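You operate a simulated robot arm through the tools that you are given. There is no shell and no other tool.

You are at the controls of a simulated robot arm. One attempt, no reset.

TASK
Plug the OUT port and fit the ticket's adapter at IN.
Fine: OUT's old adapter goes back in the rack, the red plug moves over from IN; the block is not piped up.
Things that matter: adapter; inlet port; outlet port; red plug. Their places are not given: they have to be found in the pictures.

Only the result counts: the job must be done as asked and must still hold three seconds after the hand-in. Knocking over, shifting, dropping, spilling or breaking anything else fails it.

THE ROBOT
A 6-joint arm with a two-finger parallel gripper, fixed in place. Base frame: the origin is on the floor under the middle of its stand, x ahead of it, y to its left, z up. Units: mm, rad, N and s.
With the tool pointing down near the work surface it reaches from about 300 to 660 mm from the base axis. Its first joint turns from -2.007 to 2.007 rad. Payload 3.43 kg.
The tool frame sits at the grasp point between the pads (the TCP): z along the fingers, y along the line on which they close. The tips reach 34 mm beyond it. Largest opening 128 mm; finger width 24, thickness 12; the body of the gripper, 48 by 130 mm, starts 96 mm behind the TCP.
Orientation is that of the tool frame in the base frame, as a unit quaternion [w, x, y, z]. With the fingers straight down and closing along the base's y, the tool's x points along the base's -x, its y along +y and its z along -z.

THE INTERFACE
- The arm moves only by the tool servo_tool. Its argument "increments" is a list of rows, each a list of 7 numbers: the opening, from 0 (shut) to 1 (fully open), then the shift along the base's x, y, z in mm, then the turn, a rotation vector about the base's x, y, z in rad. In form: [[fingers, tx, ty, tz, rx, ry, rz], ...]. A call has 1 to 20 rows; each row shifts and turns the commanded pose from where the row before left it. Rows are played at 5 a second. More than 50 mm and 0.15 rad between two rows, or a gripper value outside its range, and nothing of the call is played. Where a pose cannot be reached the arm comes as near as it can. A force on the tool above 40 N (or 10 N above the force at the start of the call, whichever is more), or a blocked arm, ends the call early, and 0.2 s more pass. Each finger travels about 153 mm/s and halts on what it meets, pressing with about 26 N; the grip force reading is that of the motor and also rises with nothing between the fingers. The clock runs only during rows and for 0.2 s after the last one: add rows that do not move to give the fingers time. It gives the time, the measured TCP pose, the force on the tool (base axes), the opening and the grip force at its end, in the units of the frame above (readings bear some noise), with the torque about the TCP (base axes, N m) and any sound that the robot's microphone picked up.
- Cameras (640 x 400 px; columns grow to the right, rows downward): "scene" is fixed at [388.3, 646, 1392.5]; the picture's right is [-1.00, 0.06, 0.00], its down [0.03, 0.54, -0.84] and it looks along [-0.05, -0.84, -0.54] (base axes); focal length 360 px, centre (320, 200). "wrist" rides on the gripper at [76, -11, -160] in the tool frame; the picture's right is [0.15, 0.99, 0.00], its down [-0.88, 0.13, -0.46] and it looks along [-0.45, 0.07, 0.89] (tool axes); focal length 234 px, centre (320, 200).
- camera(camera): a new picture of that camera. The clock stands still meanwhile.
- slide_trunk(by): slides the trunk up (or, below 0, down) by that many mm; the arm rides with it, the base frame stays. It gives what a move gives, with no picture.
- locate(camera, pixels): for up to 12 pixels [column, row] of the newest picture of that camera ("zoom" is the newest enlarged one), the place [x, y, z] in the base frame of the surface seen there, good to about 3 mm, but the place of the scene camera against the robot may be out by one fixed shift of up to 18 mm in any direction. The clock stands still meanwhile.
- zoom(camera, box): a new picture of the part [left, top, right, bottom] of that camera's present view, enlarged. The clock stands still meanwhile.
- job_done(): hands the job in; it is judged then, once.

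Leave the gripper open and the arm clear of the work at the hand-in unless told otherwise.

The tools are called after "Emit:" by a JSON object that holds its "fn" and its "kwargs". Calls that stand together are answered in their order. servo_tool: Moves the arm, as the interface text tells. Its arguments: {"type":"object","properties":{"increments":{"type":"array","items":{"type":"array","items":{"type":"number"}}}},"required":["increments"]} The other tools are called the same way: slide_trunk (by) moves the trunk up or down; camera (camera) takes a picture; locate (camera, pixels) gives the place of the surface under pixels of a picture; zoom (camera, box) takes an enlarged picture of a part of a camera's view; job_done () hands the job in.

At the start:

```text
clock: 0.0
eef_pos: [212.1, -281.4, 916.5]
tcp_rot: [0.0, 0.0, 1.0, 0.0]
contact_force: [-0.4, 0.3, 0.3]
wrist_torque: [0.02, -0.01, -0.04]
width: 128.0
gripper_force: 0.0
trunk travel left (down, up): [-725.0, 265.0]
```

scene: 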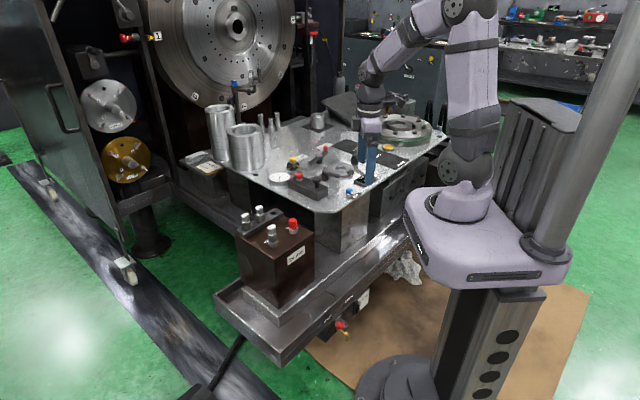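
wrist: 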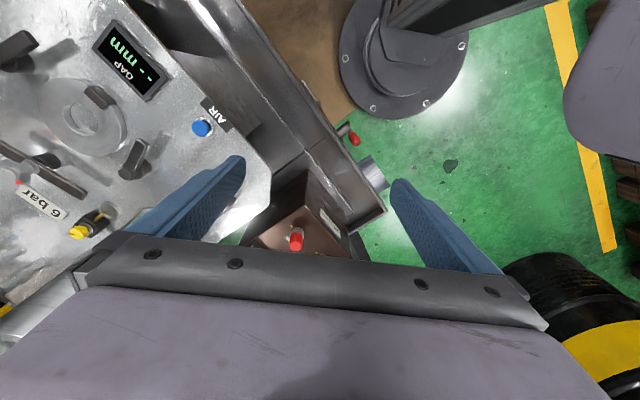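

I see a brown box with metal fittings and a red plug at about scene (290,225), and a table with many parts. I'll enlarge several regions to find the block, ports, rack and ticket.

Emit:
{"fn": "zoom", "kwargs": {"camera": "scene", "box": [210, 190, 370, 290]}}

Emit:
{"fn": "zoom", "kwargs": {"camera": "scene", "box": [240, 100, 400, 200]}}

Emit:
{"fn": "zoom", "kwargs": {"camera": "scene", "box": [340, 100, 460, 175]}}

Emit:
{"fn": "zoom", "kwargs": {"camera": "scene", "box": [280, 270, 400, 345]}}

```text
4.00 times, centred on (290, 240) of scene
```

zoom: 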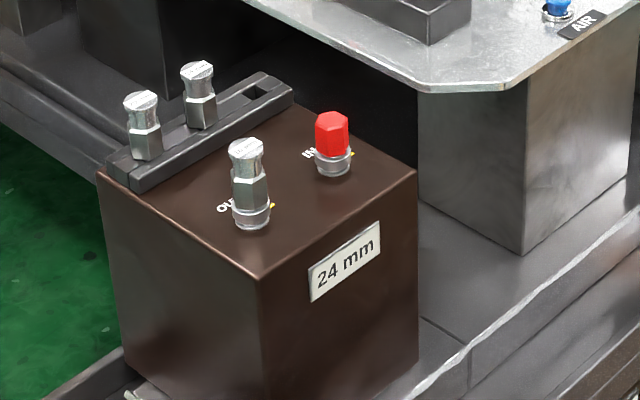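

```text
4.00 times, centred on (320, 150) of scene
```

zoom: 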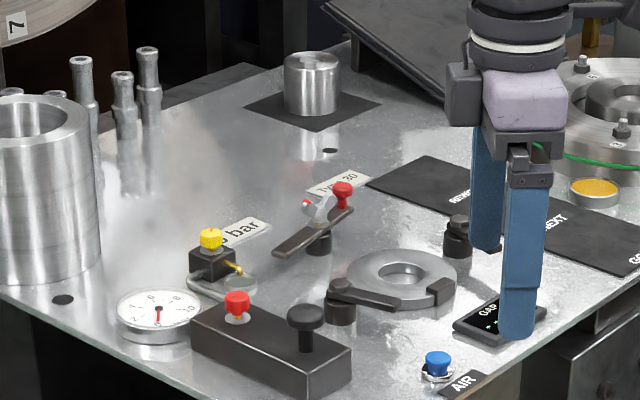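

```text
5.33 times, centred on (400, 138) of scene
```

zoom: 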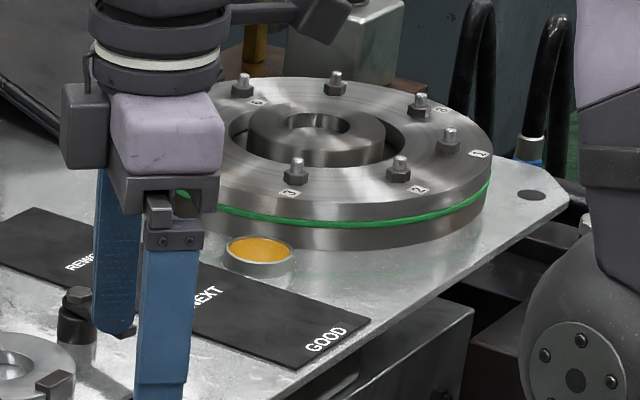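

```text
5.33 times, centred on (340, 308) of scene
```

zoom: 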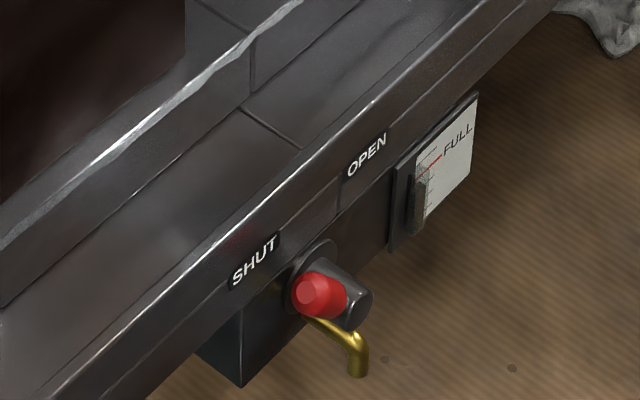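

The brown block carries OUT (adapter fitted), IN (red plug), a rack with two adapters and a free slot, and a "24 mm" ticket. I'll zoom in much closer to read the adapters and markings.

Emit:
{"fn": "zoom", "kwargs": {"camera": "scene", "box": [234, 200, 290, 235]}}

Emit:
{"fn": "zoom", "kwargs": {"camera": "scene", "box": [258, 215, 314, 250]}}

Emit:
{"fn": "zoom", "kwargs": {"camera": "wrist", "box": [240, 160, 400, 260]}}

```text
11.43 times, centred on (262, 218) of scene
```

zoom: 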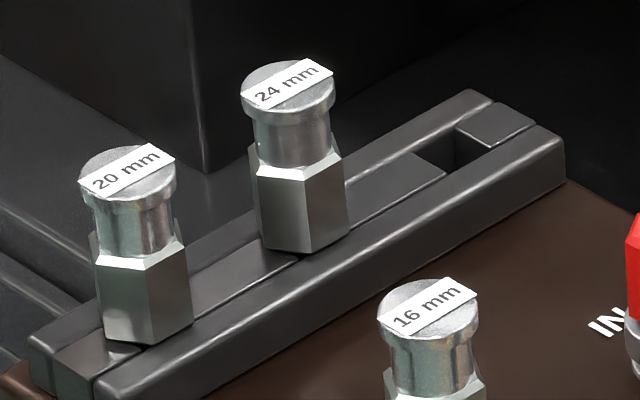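

```text
11.43 times, centred on (286, 232) of scene
```

zoom: 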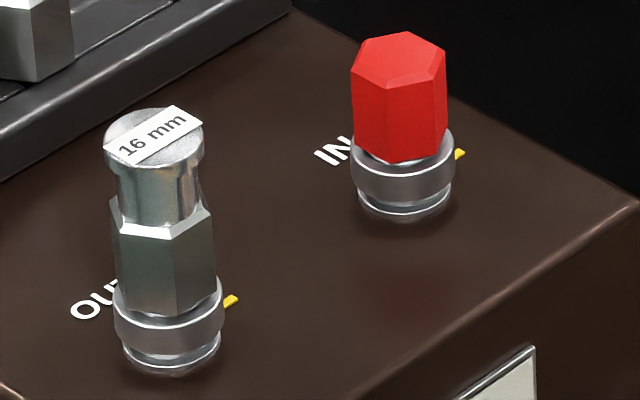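

```text
4.00 times, centred on (320, 210) of wrist
```

zoom: 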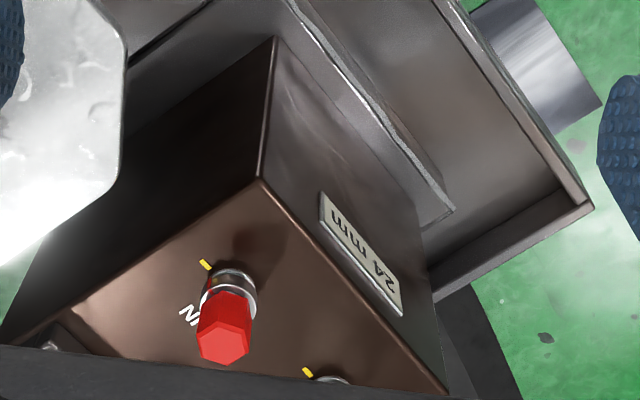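

The ticket reads 24 mm. The rack holds 20 mm and 24 mm plus an empty slot, OUT carries the 16 mm adapter, and IN has the red plug. I'll locate these in the scene picture: adapters' tops at (247,216), (263,206) approx, OUT top (271,229), the plug top (293,220), the slot (274,213) and so on.

Emit:
{"fn": "zoom", "kwargs": {"camera": "scene", "box": [230, 195, 326, 255]}}

```text
6.67 times, centred on (278, 225) of scene
```

zoom: 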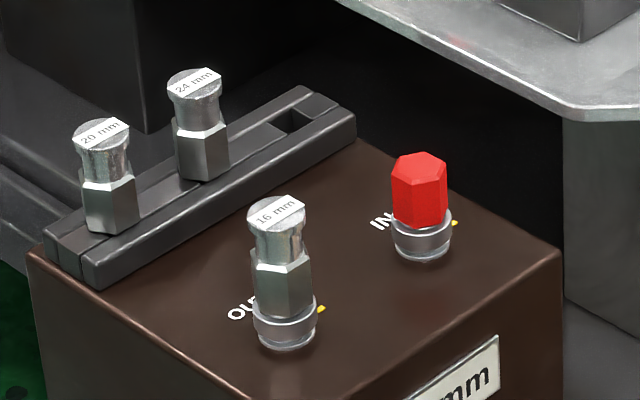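

Now I'll locate key points in this enlarged picture.

Emit:
{"fn": "locate", "kwargs": {"camera": "zoom", "pixels": [[100, 132], [194, 84], [276, 212], [419, 164], [292, 120], [555, 255], [215, 372], [32, 255], [286, 345], [422, 258], [340, 100], [95, 285]]}}

Emit:
{"fn": "locate", "kwargs": {"camera": "zoom", "pixels": [[320, 309], [455, 222], [350, 230], [480, 300], [110, 212], [205, 160], [280, 290], [420, 205], [60, 240], [250, 150], [290, 330], [422, 240]]}}

```text
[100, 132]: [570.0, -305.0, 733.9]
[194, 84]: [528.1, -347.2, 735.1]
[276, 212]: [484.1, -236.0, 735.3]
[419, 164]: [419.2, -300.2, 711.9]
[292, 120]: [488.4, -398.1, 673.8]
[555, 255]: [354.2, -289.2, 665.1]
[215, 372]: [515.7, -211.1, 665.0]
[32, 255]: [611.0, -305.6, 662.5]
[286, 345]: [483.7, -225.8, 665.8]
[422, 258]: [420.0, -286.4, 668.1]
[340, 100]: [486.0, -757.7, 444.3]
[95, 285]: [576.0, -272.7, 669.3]
```

```text
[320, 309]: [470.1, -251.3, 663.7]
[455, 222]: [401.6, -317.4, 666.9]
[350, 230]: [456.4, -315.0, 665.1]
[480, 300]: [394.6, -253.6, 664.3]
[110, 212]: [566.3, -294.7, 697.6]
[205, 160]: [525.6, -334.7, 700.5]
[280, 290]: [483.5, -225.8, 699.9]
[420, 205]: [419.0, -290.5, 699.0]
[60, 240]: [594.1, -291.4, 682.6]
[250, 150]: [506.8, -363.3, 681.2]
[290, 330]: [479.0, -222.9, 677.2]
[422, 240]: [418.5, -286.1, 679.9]
```

The block top is at z≈665, with OUT about (482,-236), IN about (419,-300), and the rack's free slot around (487,-390). I'll move the arm forward at its present height so that the wrist camera sees the block from above.

Emit:
{"fn": "servo_tool", "kwargs": {"increments": [[1, 40, 0, 0, 0, 0, 0], [1, 40, 0, 0, 0, 0, 0], [1, 40, 0, 0, 0, 0, 0], [1, 30, 0, 0, 0, 0, 0], [1, 0, 0, 0, 0, 0, 0], [1, 0, 0, 0, 0, 0, 0]]}}

Emit:
{"fn": "camera", "kwargs": {"camera": "wrist"}}

Emit:
{"fn": "camera", "kwargs": {"camera": "scene"}}

```text
clock: 1.4
eef_pos: [360.9, -280.5, 919.1]
tcp_rot: [0.0, -0.001, 1.0, 0.0]
contact_force: [0.3, -0.4, 0.8]
wrist_torque: [-0.03, 0.02, 0.02]
width: 128.0
gripper_force: 0.0
trunk travel left (down, up): [-725.0, 265.0]
```

```text
taken
```

wrist: 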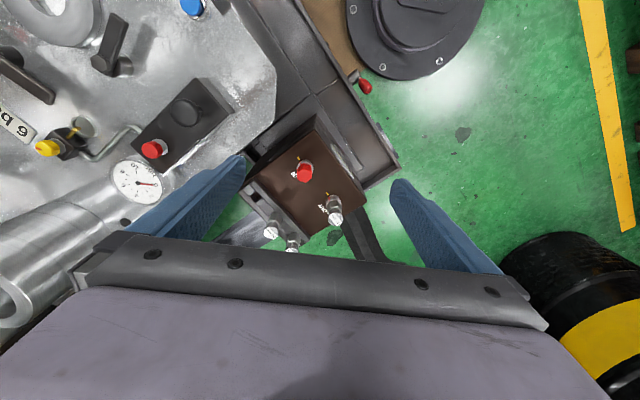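

```text
taken
```

scene: 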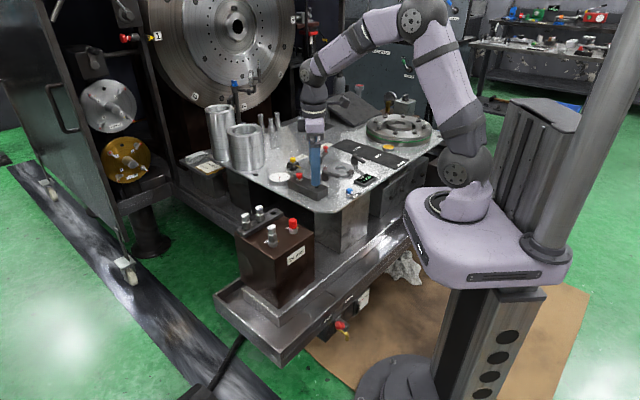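

The wrist camera sees the block in the middle. I'll enlarge around the ports to see hex orientation and marks.

Emit:
{"fn": "zoom", "kwargs": {"camera": "wrist", "box": [240, 140, 400, 260]}}

Emit:
{"fn": "zoom", "kwargs": {"camera": "wrist", "box": [280, 145, 360, 230]}}

```text
3.33 times, centred on (320, 200) of wrist
```

zoom: 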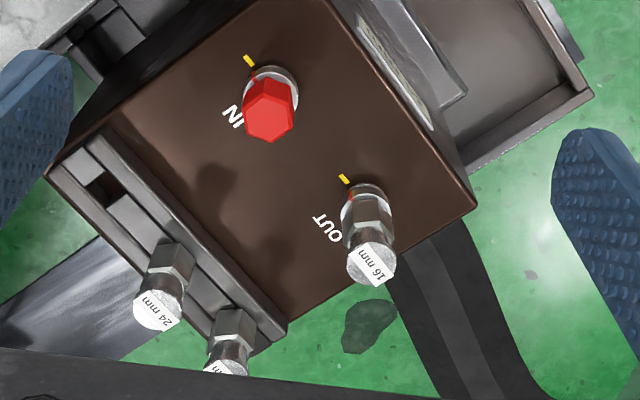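

```text
4.71 times, centred on (320, 188) of wrist
```

zoom: 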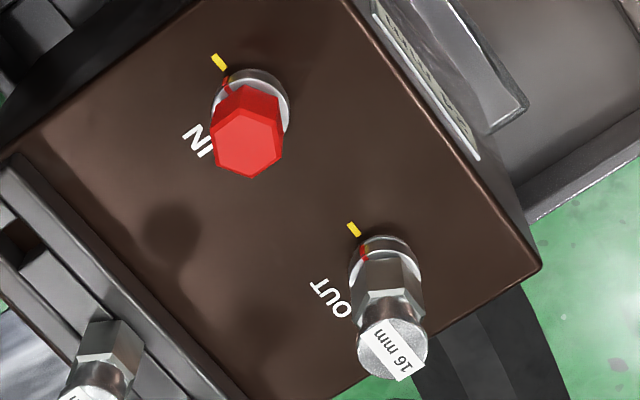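

I notice red marks on the collars next to yellow marks on the block. I'll come closer (about 90 mm down and 35 mm forward) for a better look; tips stay at z≈795, well above the adapters (735).

Emit:
{"fn": "servo_tool", "kwargs": {"increments": [[1, 15, 0, -30, 0, 0, 0], [1, 10, 5, -30, 0, 0, 0], [1, 10, 5, -30, 0, 0, 0], [1, 0, 0, 0, 0, 0, 0], [1, 0, 0, 0, 0, 0, 0]]}}

Emit:
{"fn": "camera", "kwargs": {"camera": "wrist"}}

Emit:
{"fn": "zoom", "kwargs": {"camera": "wrist", "box": [260, 120, 400, 240]}}

```text
clock: 2.6
eef_pos: [397.5, -270.5, 826.3]
tcp_rot: [0.0, 0.0, 1.0, 0.0]
contact_force: [0.2, 0.0, 0.1]
wrist_torque: [0.0, -0.02, 0.0]
width: 127.7
gripper_force: 0.1
trunk travel left (down, up): [-725.0, 265.0]
```

```text
taken
```

wrist: 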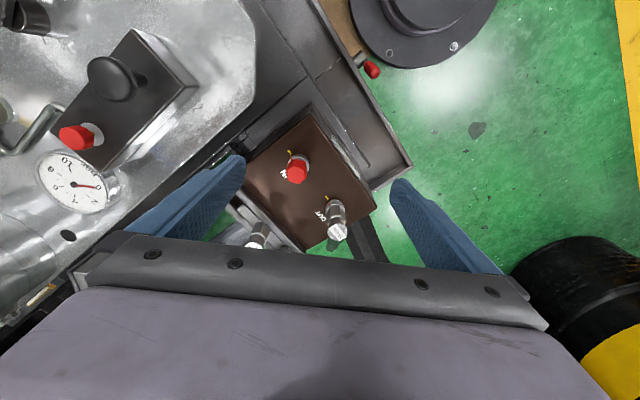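

```text
3.33 times, centred on (330, 180) of wrist
```

zoom: 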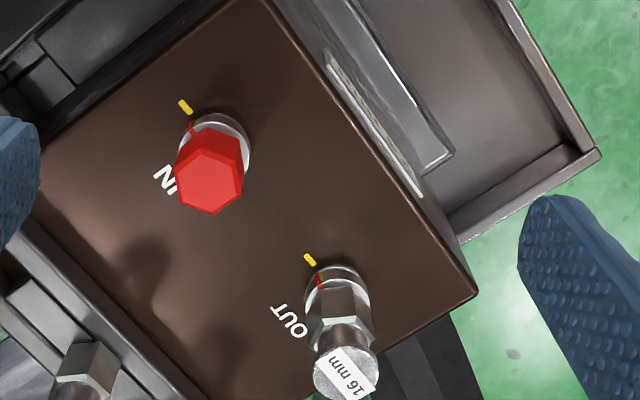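

I see a red index mark at the base of each fitting by the yellow mark. I'll turn the tool +45° about the vertical so that the camera views the ports from the yellow-mark side, and shift a little.

Emit:
{"fn": "servo_tool", "kwargs": {"increments": [[1, 3, -8, -3, 0, 0, 0.131], [1, 3, -8, -3, 0, 0, 0.131], [1, 3, -8, -3, 0, 0, 0.131], [1, 3, -8, -3, 0, 0, 0.131], [1, 3, -7, -3, 0, 0, 0.131], [1, 3, -7, -3, 0, 0, 0.1304], [1, 0, 0, 0, 0, 0, 0], [1, 0, 0, 0, 0, 0, 0]]}}

Emit:
{"fn": "camera", "kwargs": {"camera": "wrist"}}

Emit:
{"fn": "zoom", "kwargs": {"camera": "wrist", "box": [250, 120, 390, 240]}}

Emit:
{"fn": "camera", "kwargs": {"camera": "scene"}}

```text
clock: 4.4
eef_pos: [414.6, -315.7, 806.2]
tcp_rot: [0.001, -0.384, 0.923, 0.0]
contact_force: [1.0, -0.1, 0.3]
wrist_torque: [0.01, -0.01, -0.01]
width: 127.8
gripper_force: 0.1
trunk travel left (down, up): [-725.0, 265.0]
```

```text
taken
```

wrist: 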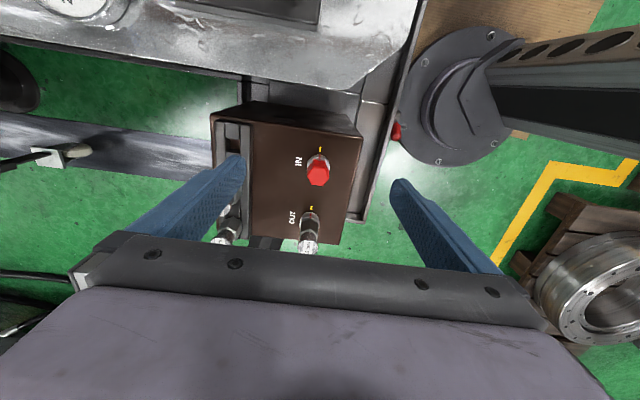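

```text
3.33 times, centred on (320, 180) of wrist
```

zoom: 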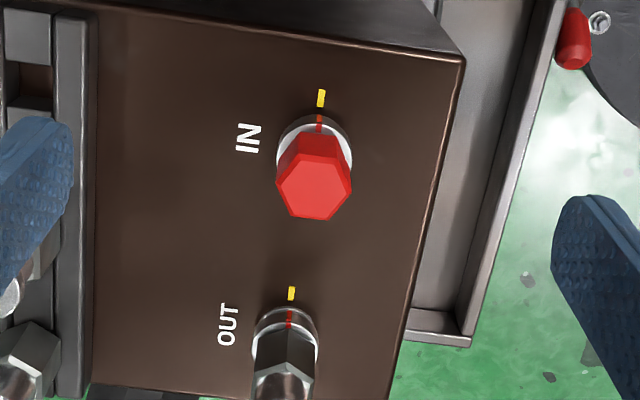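

```text
taken
```

scene: 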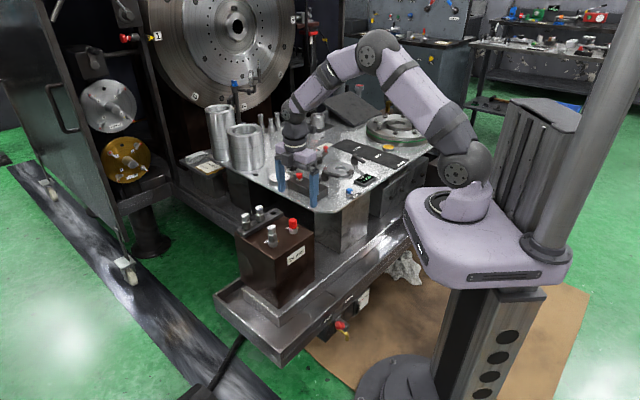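

The red marks line up with the yellow ones at both ports. I'll zoom closer on each.

Emit:
{"fn": "zoom", "kwargs": {"camera": "wrist", "box": [300, 140, 340, 190]}}

Emit:
{"fn": "zoom", "kwargs": {"camera": "wrist", "box": [290, 200, 335, 255]}}

Emit:
{"fn": "zoom", "kwargs": {"camera": "wrist", "box": [205, 120, 265, 250]}}

```text
8.00 times, centred on (320, 165) of wrist
```

zoom: 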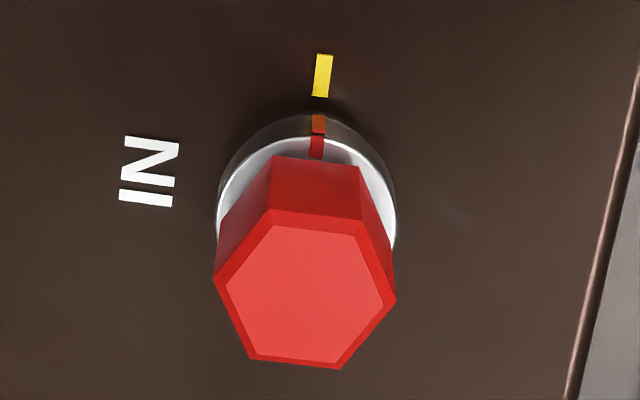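

```text
7.27 times, centred on (312, 228) of wrist
```

zoom: 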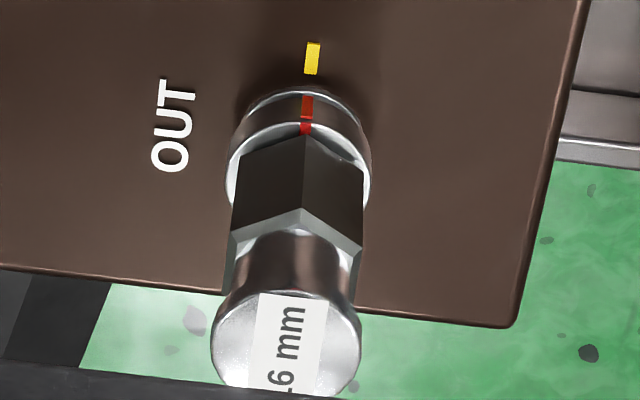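

```text
3.08 times, centred on (235, 185) of wrist
```

zoom: 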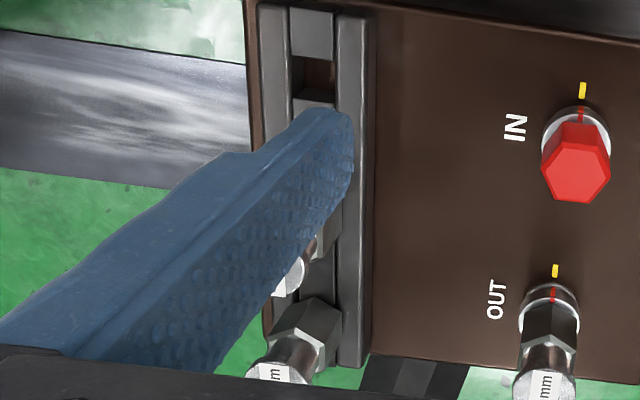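

The collar (silver ring with red line) belongs to each port. The OUT adapter's hex has a vertex toward the yellow mark (flats face across), and the plug's hex a flat toward it. I'll locate points on both fittings from the wrist camera for calibrated positions.

Emit:
{"fn": "zoom", "kwargs": {"camera": "wrist", "box": [285, 140, 365, 250]}}

```text
3.64 times, centred on (325, 195) of wrist
```

zoom: 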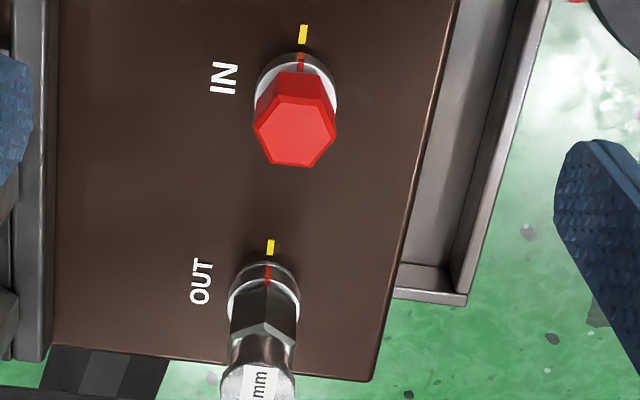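

Emit:
{"fn": "locate", "kwargs": {"camera": "zoom", "pixels": [[296, 127], [302, 34], [300, 67], [262, 92], [333, 92], [270, 247], [267, 283], [240, 310], [297, 305], [258, 382], [278, 310], [252, 310]]}}

Emit:
{"fn": "locate", "kwargs": {"camera": "zoom", "pixels": [[296, 61], [283, 128], [307, 128], [296, 162], [275, 105], [320, 105], [225, 385], [293, 385], [258, 360], [230, 78], [450, 10], [350, 370]]}}

```text
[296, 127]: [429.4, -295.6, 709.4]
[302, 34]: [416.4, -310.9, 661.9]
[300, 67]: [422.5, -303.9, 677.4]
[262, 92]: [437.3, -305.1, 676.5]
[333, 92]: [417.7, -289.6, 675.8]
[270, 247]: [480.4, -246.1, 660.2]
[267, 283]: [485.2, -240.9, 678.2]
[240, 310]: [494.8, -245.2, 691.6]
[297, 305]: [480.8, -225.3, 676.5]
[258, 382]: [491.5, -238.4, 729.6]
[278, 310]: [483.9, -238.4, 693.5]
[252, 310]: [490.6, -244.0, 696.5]
```

```text
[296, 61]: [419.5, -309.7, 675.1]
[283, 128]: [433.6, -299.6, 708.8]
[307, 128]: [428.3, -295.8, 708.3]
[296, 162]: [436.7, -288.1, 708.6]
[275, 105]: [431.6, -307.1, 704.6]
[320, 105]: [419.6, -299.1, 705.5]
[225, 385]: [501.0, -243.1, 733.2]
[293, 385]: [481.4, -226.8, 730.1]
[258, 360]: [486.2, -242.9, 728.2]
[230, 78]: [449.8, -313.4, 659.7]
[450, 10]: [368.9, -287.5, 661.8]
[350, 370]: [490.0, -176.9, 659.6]
```

Wrist-frame readings: OUT axis ≈ (492,-236), adapter top z≈731; IN axis ≈ (429,-297), plug top z≈709; block top z≈660, collar top z≈678. I'll move above OUT at z≈805 with the present orientation (closing across the hex flats).

Emit:
{"fn": "servo_tool", "kwargs": {"increments": [[1, 25.8, 26.6, 0, 0, 0, 0], [1, 25.8, 26.6, 0, 0, 0, 0], [1, 25.8, 26.5, 0, 0, 0, 0], [0.5, 0, 0, 0, 0, 0, 0], [0.5, 0, 0, 0, 0, 0, 0]]}}

Emit:
{"fn": "camera", "kwargs": {"camera": "wrist"}}

Emit:
{"fn": "zoom", "kwargs": {"camera": "wrist", "box": [220, 110, 420, 240]}}

```text
clock: 5.6
eef_pos: [492.3, -235.0, 807.8]
tcp_rot: [0.001, -0.383, 0.924, 0.0]
contact_force: [0.2, -0.9, 0.3]
wrist_torque: [-0.04, 0.0, -0.02]
width: 64.1
gripper_force: 0.1
trunk travel left (down, up): [-725.0, 265.0]
```

```text
taken
```

wrist: 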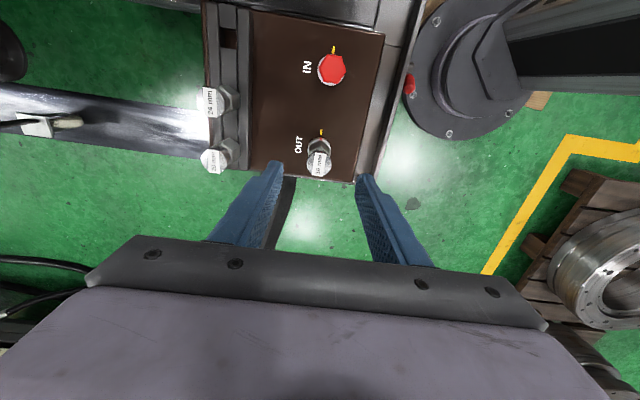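

```text
3.08 times, centred on (320, 175) of wrist
```

zoom: 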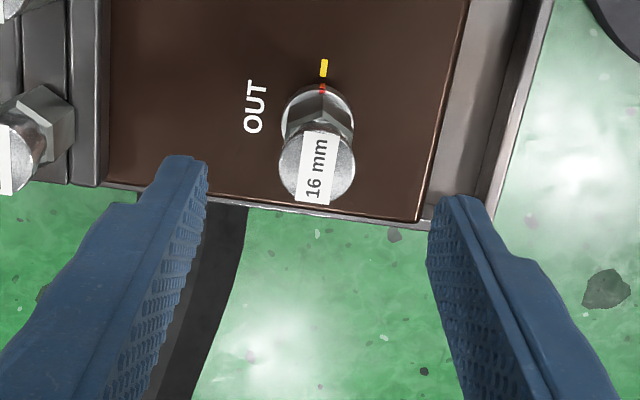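

Good overhead view now, with rack and ports unobstructed. I'll zoom on the rack and re-locate everything from here.

Emit:
{"fn": "zoom", "kwargs": {"camera": "wrist", "box": [195, 0, 265, 110]}}

Emit:
{"fn": "zoom", "kwargs": {"camera": "wrist", "box": [195, 70, 265, 180]}}

Emit:
{"fn": "locate", "kwargs": {"camera": "wrist", "pixels": [[318, 163], [320, 133], [332, 68], [333, 50], [228, 37], [211, 102], [213, 160], [221, 102], [223, 155], [270, 80], [243, 60], [213, 60]]}}

```text
3.64 times, centred on (230, 55) of wrist
```

zoom: 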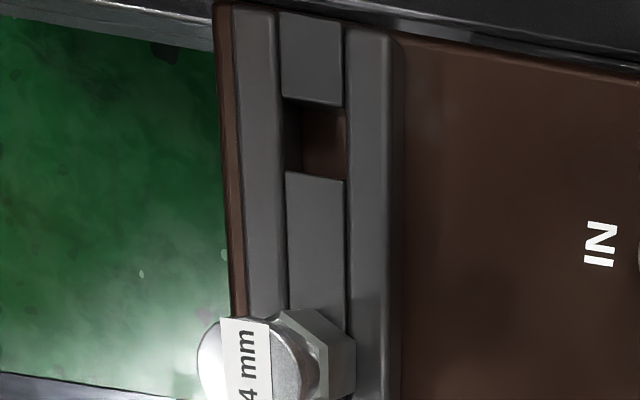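

```text
3.64 times, centred on (230, 125) of wrist
```

zoom: 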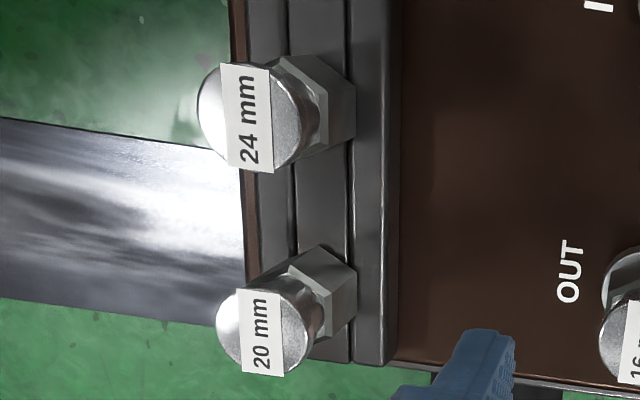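

```text
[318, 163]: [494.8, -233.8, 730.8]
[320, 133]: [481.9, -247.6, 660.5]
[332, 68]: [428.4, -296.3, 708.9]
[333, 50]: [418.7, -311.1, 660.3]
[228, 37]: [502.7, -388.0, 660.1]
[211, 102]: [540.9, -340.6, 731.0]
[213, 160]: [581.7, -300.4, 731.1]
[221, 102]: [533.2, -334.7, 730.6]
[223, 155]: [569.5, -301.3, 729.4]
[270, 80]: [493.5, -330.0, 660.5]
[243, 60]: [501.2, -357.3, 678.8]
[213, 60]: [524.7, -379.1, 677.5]
```

The OUT adapter axis reads ≈ (494.4,-233.2), free slot centre ≈ (500,-382), 24 mm adapter ≈ (541,-340.5), IN ≈ (430,-298). I'll shift 2 mm and descend to z≈716 (tips just above the collar) with the fingers half open.

Emit:
{"fn": "servo_tool", "kwargs": {"increments": [[0.5, 2.1, 1.8, -20, 0, 0, 0], [0.5, 0, 0, -25, 0, 0, 0], [0.5, 0, 0, -25, 0, 0, 0], [0.5, 0, 0, -15, 0, 0, 0], [0.5, 0, 0, -5, 0, 0, 0], [0.5, 0, 0, 0, 0, 0, 0]]}}

Emit:
{"fn": "zoom", "kwargs": {"camera": "wrist", "box": [240, 130, 400, 240]}}

Emit:
{"fn": "zoom", "kwargs": {"camera": "scene", "box": [220, 170, 340, 270]}}

```text
clock: 7.0
eef_pos: [494.8, -234.7, 716.0]
tcp_rot: [0.0, -0.383, 0.924, 0.0]
contact_force: [-0.5, 0.2, 0.8]
wrist_torque: [-0.03, 0.02, 0.03]
width: 63.9
gripper_force: 0.0
trunk travel left (down, up): [-725.0, 265.0]
```

```text
3.64 times, centred on (320, 185) of wrist
```

zoom: 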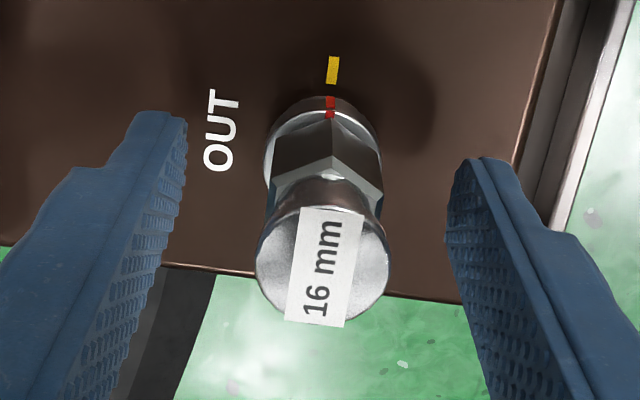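

```text
4.00 times, centred on (280, 220) of scene
```

zoom: 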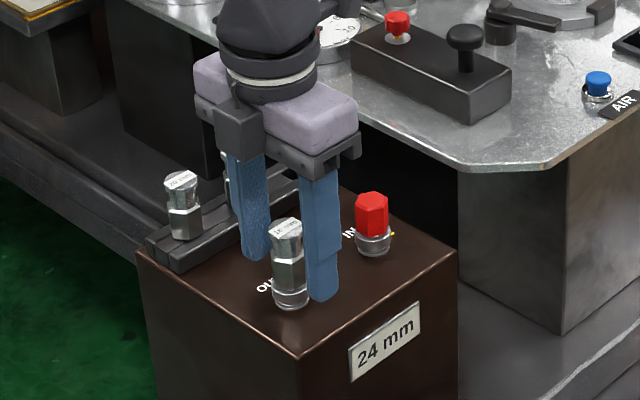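

I'm around the adapter with fingers clear. I'll look closely at the collar and marks before closing.

Emit:
{"fn": "zoom", "kwargs": {"camera": "wrist", "box": [296, 145, 346, 185]}}

Emit:
{"fn": "locate", "kwargs": {"camera": "zoom", "pixels": [[350, 80], [350, 30], [240, 170], [480, 160], [300, 130], [420, 140], [355, 210], [330, 60]]}}

```text
10.00 times, centred on (321, 165) of wrist
```

zoom: 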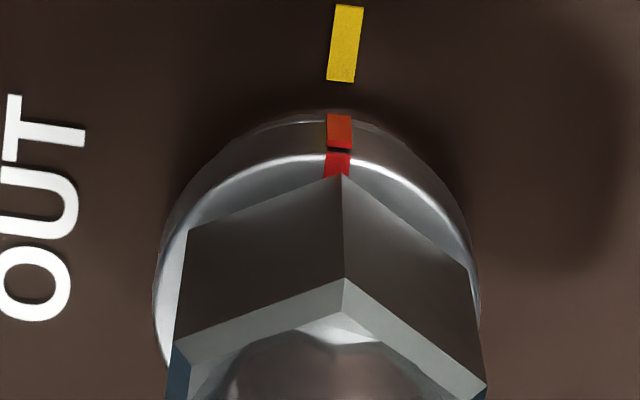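

```text
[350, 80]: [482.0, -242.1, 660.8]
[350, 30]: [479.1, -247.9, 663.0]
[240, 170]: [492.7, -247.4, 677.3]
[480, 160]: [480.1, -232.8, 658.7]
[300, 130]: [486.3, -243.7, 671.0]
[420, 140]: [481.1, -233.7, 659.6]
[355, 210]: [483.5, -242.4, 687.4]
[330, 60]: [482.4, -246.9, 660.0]
```

The red mark is on the collar, currently aligned with the yellow tick. I'll close on the hex and see the readings, then test gently for pull.

Emit:
{"fn": "servo_tool", "kwargs": {"increments": [[0.3, 0, 0, 0, 0, 0, 0], [0.1, 0, 0, 0, 0, 0, 0], [0, 0, 0, 0, 0, 0, 0], [0, 0, 0, 0, 0, 0, 0]]}}

Emit:
{"fn": "zoom", "kwargs": {"camera": "wrist", "box": [260, 130, 380, 220]}}

```text
clock: 8.0
eef_pos: [494.0, -233.8, 717.5]
tcp_rot: [-0.001, -0.383, 0.924, 0.0]
contact_force: [-2.1, 3.2, -0.1]
wrist_torque: [-0.02, -0.02, 0.01]
width: 24.3
gripper_force: 25.4
trunk travel left (down, up): [-725.0, 265.0]
```

```text
4.44 times, centred on (320, 175) of wrist
```

zoom: 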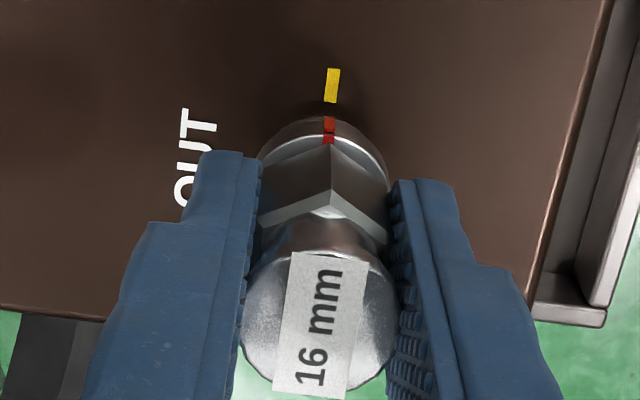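

Gripped at 24.3 mm with a small 4 N side force. Now a gentle pull test: 3 mm up in small steps.

Emit:
{"fn": "servo_tool", "kwargs": {"increments": [[0, 0, 0, 1, 0, 0, 0], [0, 0, 0, 1, 0, 0, 0], [0, 0, 0, 1, 0, 0, 0], [0, 0, 0, 0, 0, 0, 0]]}}

Emit:
{"fn": "zoom", "kwargs": {"camera": "wrist", "box": [260, 130, 380, 220]}}

```text
clock: 9.0
eef_pos: [494.9, -235.5, 718.4]
tcp_rot: [-0.001, -0.383, 0.924, 0.002]
contact_force: [-0.9, 6.7, -20.0]
wrist_torque: [-0.17, -0.25, -0.02]
width: 24.5
gripper_force: 26.5
trunk travel left (down, up): [-725.0, 265.0]
```

```text
4.44 times, centred on (320, 175) of wrist
```

zoom: 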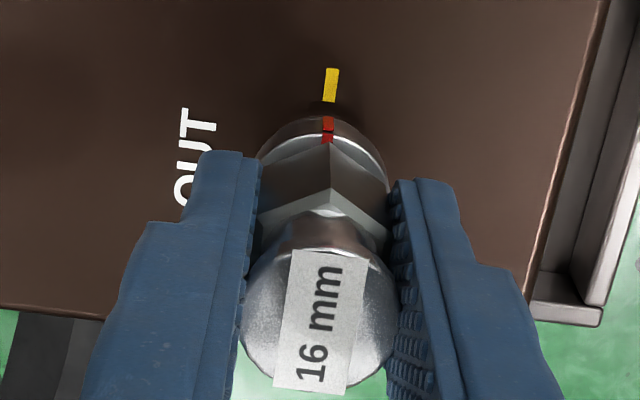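

The pull met 20 N: it is locked in. I'll relax the pull and test a small turn (+0.1 rad, counter-clockwise from above) watching the torque and whether the mark moves.

Emit:
{"fn": "servo_tool", "kwargs": {"increments": [[0, 0, 0, -1.5, 0, 0, 0], [0, 0, 0, -1.5, 0, 0, 0], [0, 0, 0, 0, 0, 0, 0]]}}

Emit:
{"fn": "servo_tool", "kwargs": {"increments": [[0, 0, 0, 0, 0, 0, 0.05], [0, 0, 0, 0, 0, 0, 0.05], [0, 0, 0, 0, 0, 0, 0]]}}

Emit:
{"fn": "zoom", "kwargs": {"camera": "wrist", "box": [260, 130, 380, 220]}}

```text
clock: 9.8
eef_pos: [494.6, -234.9, 718.2]
tcp_rot: [-0.001, -0.384, 0.923, 0.001]
contact_force: [-5.9, 9.0, -1.0]
wrist_torque: [-0.03, 0.5, 0.03]
width: 24.5
gripper_force: 25.7
trunk travel left (down, up): [-725.0, 265.0]
```

```text
clock: 10.6
eef_pos: [495.0, -233.7, 718.0]
tcp_rot: [0.0, -0.428, 0.904, 0.0]
contact_force: [-5.4, 10.0, 0.5]
wrist_torque: [0.07, 0.3, 0.0]
width: 24.3
gripper_force: 26.2
trunk travel left (down, up): [-725.0, 265.0]
```

```text
4.44 times, centred on (320, 175) of wrist
```

zoom: 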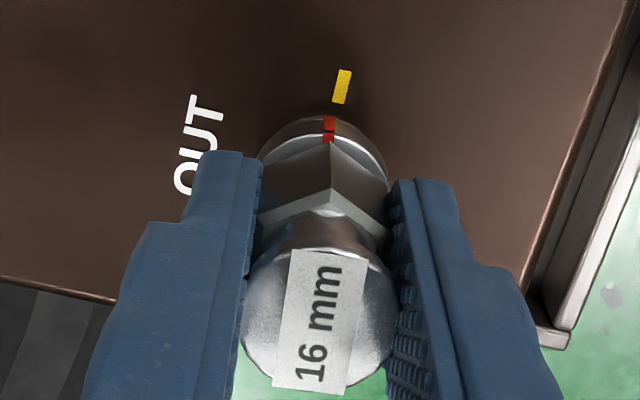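

It turns freely (≈0 torque) and the red mark turns with it, off the yellow tick. I'll ease the side force (shift ~1 mm toward +y) and continue turning counter-clockwise in stages, watching torque and height.

Emit:
{"fn": "servo_tool", "kwargs": {"increments": [[0, -0.5, 0.9, 0, 0, 0, 0.05], [0, 0, 0, 0, 0, 0, 0.1], [0, 0, 0, 0, 0, 0, 0.1], [0, 0, 0, 0, 0, 0, 0.1], [0, 0, 0, 0, 0, 0, 0]]}}

Emit:
{"fn": "zoom", "kwargs": {"camera": "wrist", "box": [240, 110, 400, 220]}}

```text
clock: 11.8
eef_pos: [495.4, -234.9, 718.7]
tcp_rot: [0.0, -0.58, 0.814, 0.001]
contact_force: [-1.9, 3.4, -2.2]
wrist_torque: [-0.01, 0.18, 0.04]
width: 24.6
gripper_force: 25.5
trunk travel left (down, up): [-725.0, 265.0]
```

```text
3.64 times, centred on (320, 165) of wrist
```

zoom: 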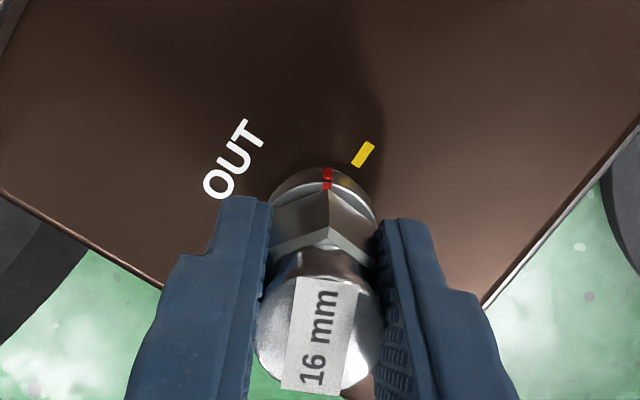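

Still free; the mark is now ~26° off. Continue turning.

Emit:
{"fn": "servo_tool", "kwargs": {"increments": [[0, 0, 0, 0, 0, 0, 0.1], [0, 0, 0, 0, 0, 0, 0.1], [0, 0, 0, 0, 0, 0, 0.1], [0, 0, 0, 0, 0, 0, 0.1], [0, 0, 0, 0, 0, 0, 0]]}}

```text
clock: 13.0
eef_pos: [495.4, -234.9, 718.0]
tcp_rot: [0.0, 0.731, -0.683, 0.001]
contact_force: [2.1, -1.1, 1.6]
wrist_torque: [-0.01, 0.13, 0.0]
width: 24.6
gripper_force: 26.0
trunk travel left (down, up): [-725.0, 265.0]
```

Turned ~49° with no torque or rise. A small pull test here (2 mm).

Emit:
{"fn": "servo_tool", "kwargs": {"increments": [[0, 0, 0, 1, 0, 0, 0], [0, 0, 0, 1, 0, 0, 0], [0, 0, 0, 0, 0, 0, 0]]}}

```text
clock: 13.8
eef_pos: [494.4, -235.2, 718.9]
tcp_rot: [0.001, 0.73, -0.683, -0.001]
contact_force: [5.3, -3.5, -13.0]
wrist_torque: [-0.63, -0.33, -0.02]
width: 24.3
gripper_force: 26.1
trunk travel left (down, up): [-725.0, 265.0]
```

Still held (13 N). Relax and continue to ~90°.

Emit:
{"fn": "servo_tool", "kwargs": {"increments": [[0, 0, 0, -2, 0, 0, 0], [0, 0, 0, 0, 0, 0, 0.1], [0, 0, 0, 0, 0, 0, 0.1], [0, 0, 0, 0, 0, 0, 0.1], [0, 0, 0, 0, 0, 0, 0.1], [0, 0, 0, 0, 0, 0, 0]]}}

Emit:
{"fn": "zoom", "kwargs": {"camera": "wrist", "box": [240, 110, 400, 220]}}

```text
clock: 15.2
eef_pos: [495.1, -234.0, 718.8]
tcp_rot: [0.0, 0.852, -0.524, 0.002]
contact_force: [13.6, 1.9, -0.1]
wrist_torque: [0.31, 0.05, 0.02]
width: 24.5
gripper_force: 26.4
trunk travel left (down, up): [-725.0, 265.0]
```

```text
3.64 times, centred on (320, 165) of wrist
```

zoom: 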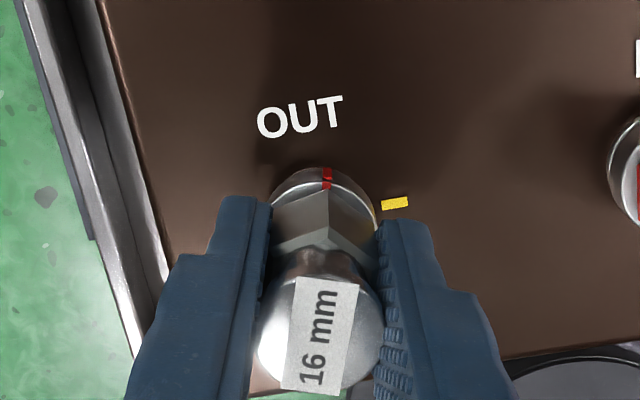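

Mark now ~72° away from the tick, still free, with some side force in +x. I'll compensate +1.2 mm in x and continue to 90°, then test pull.

Emit:
{"fn": "servo_tool", "kwargs": {"increments": [[0, 1.2, 0.2, 0, 0, 0, 0.1], [0, 0, 0, 0, 0, 0, 0.1], [0, 0, 0, 0, 0, 0, 0.1], [0, 0, 0, 0, 0, 0, 0]]}}

Emit:
{"fn": "servo_tool", "kwargs": {"increments": [[0, 0, 0, 1, 0, 0, 0], [0, 0, 0, 1, 0, 0, 0], [0, 0, 0, 0, 0, 0, 0]]}}

```text
clock: 16.2
eef_pos: [495.7, -234.0, 718.4]
tcp_rot: [0.0, 0.92, -0.391, 0.0]
contact_force: [8.5, 1.0, 1.5]
wrist_torque: [-0.03, -0.3, -0.01]
width: 24.6
gripper_force: 26.2
trunk travel left (down, up): [-725.0, 265.0]
```

```text
clock: 17.0
eef_pos: [493.7, -232.7, 719.2]
tcp_rot: [0.001, 0.92, -0.392, -0.002]
contact_force: [3.4, -1.0, -0.3]
wrist_torque: [-0.06, -0.2, 0.0]
width: 24.6
gripper_force: 25.9
trunk travel left (down, up): [-725.0, 265.0]
```

At ~89° the pull force is only 0.3 N — it seems released. I'll pull 4 mm more and check.

Emit:
{"fn": "servo_tool", "kwargs": {"increments": [[0, 0, 0, 2, 0, 0, 0], [0, 0, 0, 2, 0, 0, 0], [0, 0, 0, 0, 0, 0, 0]]}}

Emit:
{"fn": "zoom", "kwargs": {"camera": "wrist", "box": [240, 110, 400, 220]}}

Emit:
{"fn": "zoom", "kwargs": {"camera": "scene", "box": [220, 180, 340, 265]}}

```text
clock: 17.8
eef_pos: [494.8, -232.9, 723.8]
tcp_rot: [0.0, 0.92, -0.392, 0.0]
contact_force: [0.6, 0.9, -1.8]
wrist_torque: [0.0, -0.03, 0.01]
width: 24.6
gripper_force: 25.9
trunk travel left (down, up): [-725.0, 265.0]
```

```text
3.64 times, centred on (320, 165) of wrist
```

zoom: 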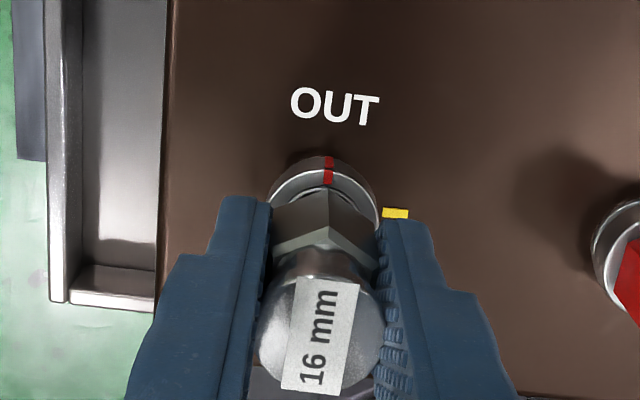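

```text
4.71 times, centred on (280, 222) of scene
```

zoom: 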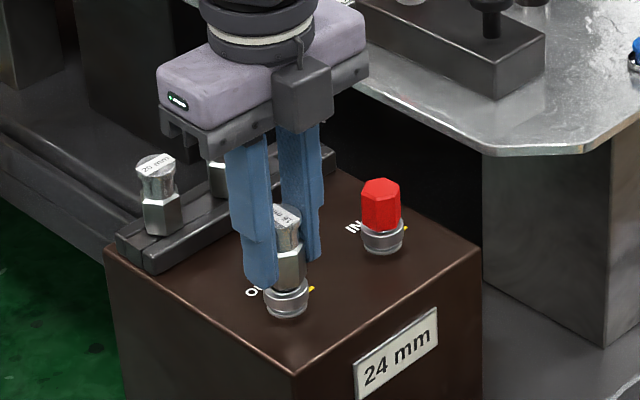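

The adapter is coming out; the collar stays in the port with its mark turned 90° (released). So: turn back 90° clockwise to lock. I'll lift the adapter fully, 60 mm.

Emit:
{"fn": "servo_tool", "kwargs": {"increments": [[0, 0, 0, 5, 0, 0, 0], [0, 0, 0, 10, 0, 0, 0], [0, 0, 0, 15, 0, 0, 0], [0, 0, 0, 15, 0, 0, 0], [0, 0, 0, 15, 0, 0, 0], [0, 0, 0, 0, 0, 0, 0]]}}

Emit:
{"fn": "zoom", "kwargs": {"camera": "scene", "box": [220, 160, 340, 255]}}

Emit:
{"fn": "zoom", "kwargs": {"camera": "wrist", "box": [220, 80, 420, 220]}}

```text
clock: 19.2
eef_pos: [494.6, -235.7, 785.1]
tcp_rot: [0.0, 0.92, -0.392, 0.0]
contact_force: [0.2, -0.1, -0.8]
wrist_torque: [0.01, 0.02, 0.01]
width: 24.6
gripper_force: 25.7
trunk travel left (down, up): [-725.0, 265.0]
```

```text
4.21 times, centred on (280, 208) of scene
```

zoom: 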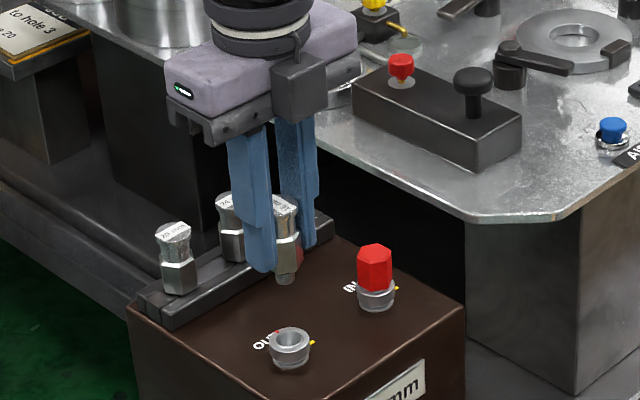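

```text
2.86 times, centred on (320, 150) of wrist
```

zoom: 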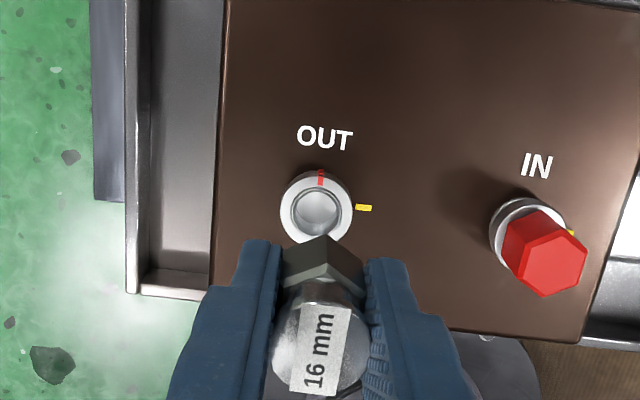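

The adapter is out with a short round stub below the hex. I'll zoom in on the stub and the port to judge their shapes.

Emit:
{"fn": "zoom", "kwargs": {"camera": "scene", "box": [264, 200, 308, 230]}}

Emit:
{"fn": "zoom", "kwargs": {"camera": "wrist", "box": [290, 130, 350, 180]}}

Emit:
{"fn": "locate", "kwargs": {"camera": "zoom", "pixels": [[320, 110], [200, 140], [450, 150], [330, 300], [465, 155], [310, 190], [318, 250], [318, 95]]}}

```text
13.33 times, centred on (286, 215) of scene
```

zoom: 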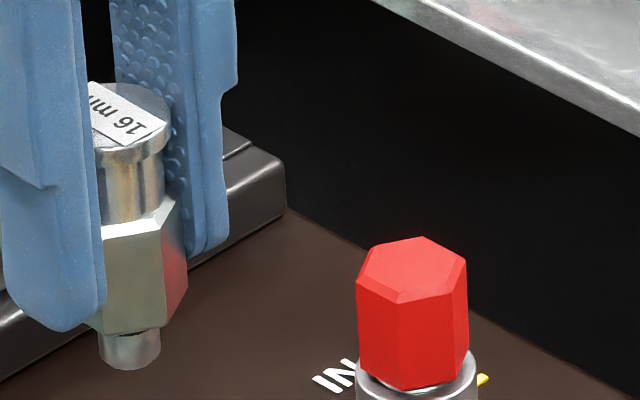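

```text
8.00 times, centred on (320, 155) of wrist
```

zoom: 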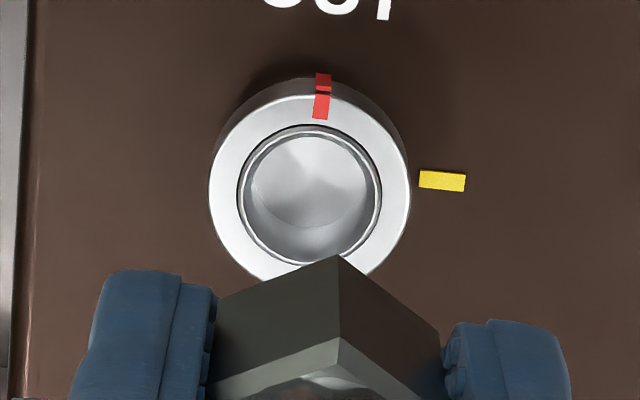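

```text
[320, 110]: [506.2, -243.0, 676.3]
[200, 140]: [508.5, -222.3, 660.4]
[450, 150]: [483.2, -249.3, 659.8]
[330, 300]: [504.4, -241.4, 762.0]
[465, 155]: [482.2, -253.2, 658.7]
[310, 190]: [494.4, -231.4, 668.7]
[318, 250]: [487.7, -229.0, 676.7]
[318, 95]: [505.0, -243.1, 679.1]
```

The stub is plain round (~14 mm) and the OUT bore round. Rack slot is ~17 mm wide. I'll lift 15 mm, turn the tool back by −89° (label orientation as in the rack) and carry it to above the free slot (500,-382).

Emit:
{"fn": "servo_tool", "kwargs": {"increments": [[0, 0, 0, 15, 0, 0, -0.129], [0, 0.5, -13.3, 0, 0, 0, -0.129], [0, 0.5, -13.3, 0, 0, 0, -0.129], [0, 0.5, -13.3, 0, 0, 0, -0.129], [0, 0.5, -13.3, 0, 0, 0, -0.129], [0, 0.5, -13.3, 0, 0, 0, -0.129], [0, 0.5, -13.3, 0, 0, 0, -0.129], [0, 0.5, -13.3, 0, 0, 0, -0.129], [0, 0.5, -13.3, 0, 0, 0, -0.129], [0, 0.5, -13.3, 0, 0, 0, -0.129], [0, 0.5, -13.3, 0, 0, 0, -0.129], [0, 0.5, -13.3, 0, 0, 0, -0.131], [0, 0, 0, 0, 0, 0, 0], [0, 0, 0, 0, 0, 0, 0]]}}

Emit:
{"fn": "camera", "kwargs": {"camera": "wrist"}}

Emit:
{"fn": "zoom", "kwargs": {"camera": "wrist", "box": [260, 90, 380, 200]}}

Emit:
{"fn": "zoom", "kwargs": {"camera": "scene", "box": [200, 150, 340, 255]}}

```text
clock: 22.2
eef_pos: [500.6, -382.0, 798.3]
tcp_rot: [0.0, -0.382, 0.924, 0.0]
contact_force: [-0.1, 0.3, -1.2]
wrist_torque: [0.02, -0.02, -0.02]
width: 24.2
gripper_force: 25.9
trunk travel left (down, up): [-725.0, 265.0]
```

```text
taken
```

wrist: 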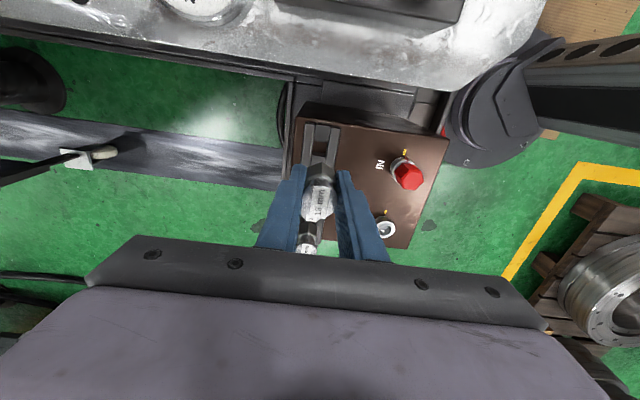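

```text
3.64 times, centred on (320, 145) of wrist
```

zoom: 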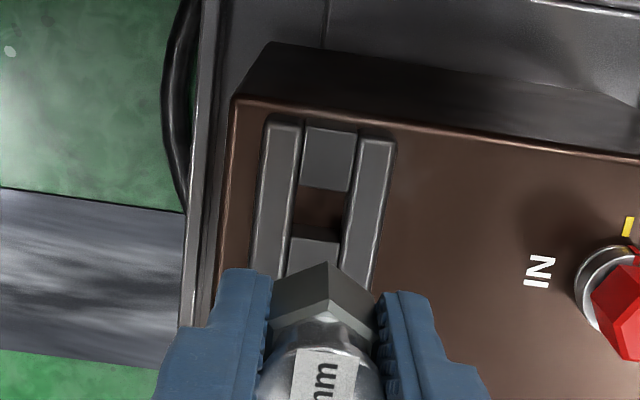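

```text
3.81 times, centred on (270, 202) of scene
```

zoom: 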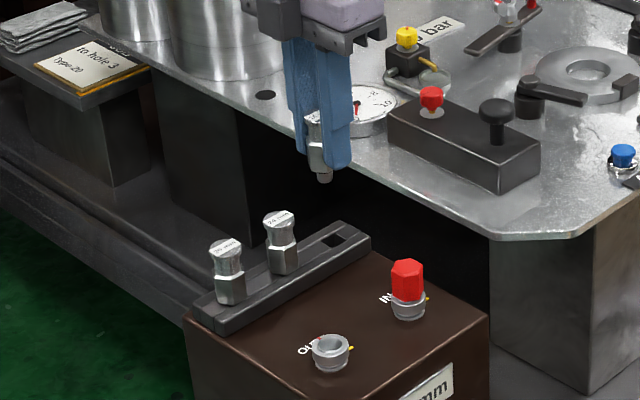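

The adapter is held above the rack; the slot shows at about zoom (323,214). I'll zoom further for a more accurate alignment.

Emit:
{"fn": "zoom", "kwargs": {"camera": "wrist", "box": [296, 120, 346, 170]}}

Emit:
{"fn": "locate", "kwargs": {"camera": "zoom", "pixels": [[325, 105], [300, 250], [200, 150], [440, 150], [310, 200], [350, 180], [420, 60], [240, 60], [180, 250], [420, 280], [320, 60], [310, 280]]}}

```text
8.00 times, centred on (321, 145) of wrist
```

zoom: 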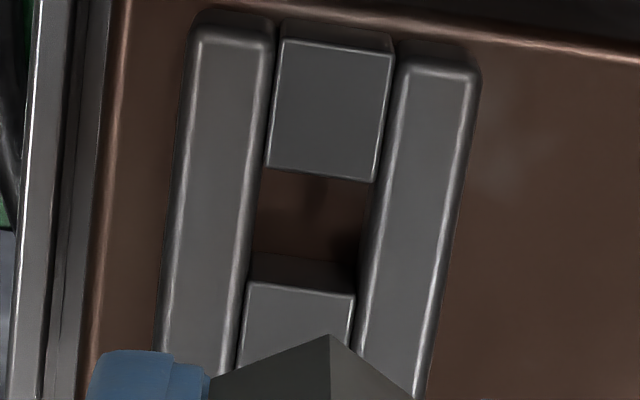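

```text
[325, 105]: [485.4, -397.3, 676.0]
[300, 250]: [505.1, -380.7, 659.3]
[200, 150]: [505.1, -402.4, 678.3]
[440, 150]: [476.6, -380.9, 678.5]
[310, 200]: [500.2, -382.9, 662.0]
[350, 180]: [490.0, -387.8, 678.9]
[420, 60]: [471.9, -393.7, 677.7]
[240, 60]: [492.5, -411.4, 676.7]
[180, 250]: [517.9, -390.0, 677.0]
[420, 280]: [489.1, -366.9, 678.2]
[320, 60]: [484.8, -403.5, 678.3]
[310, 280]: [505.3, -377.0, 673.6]
```

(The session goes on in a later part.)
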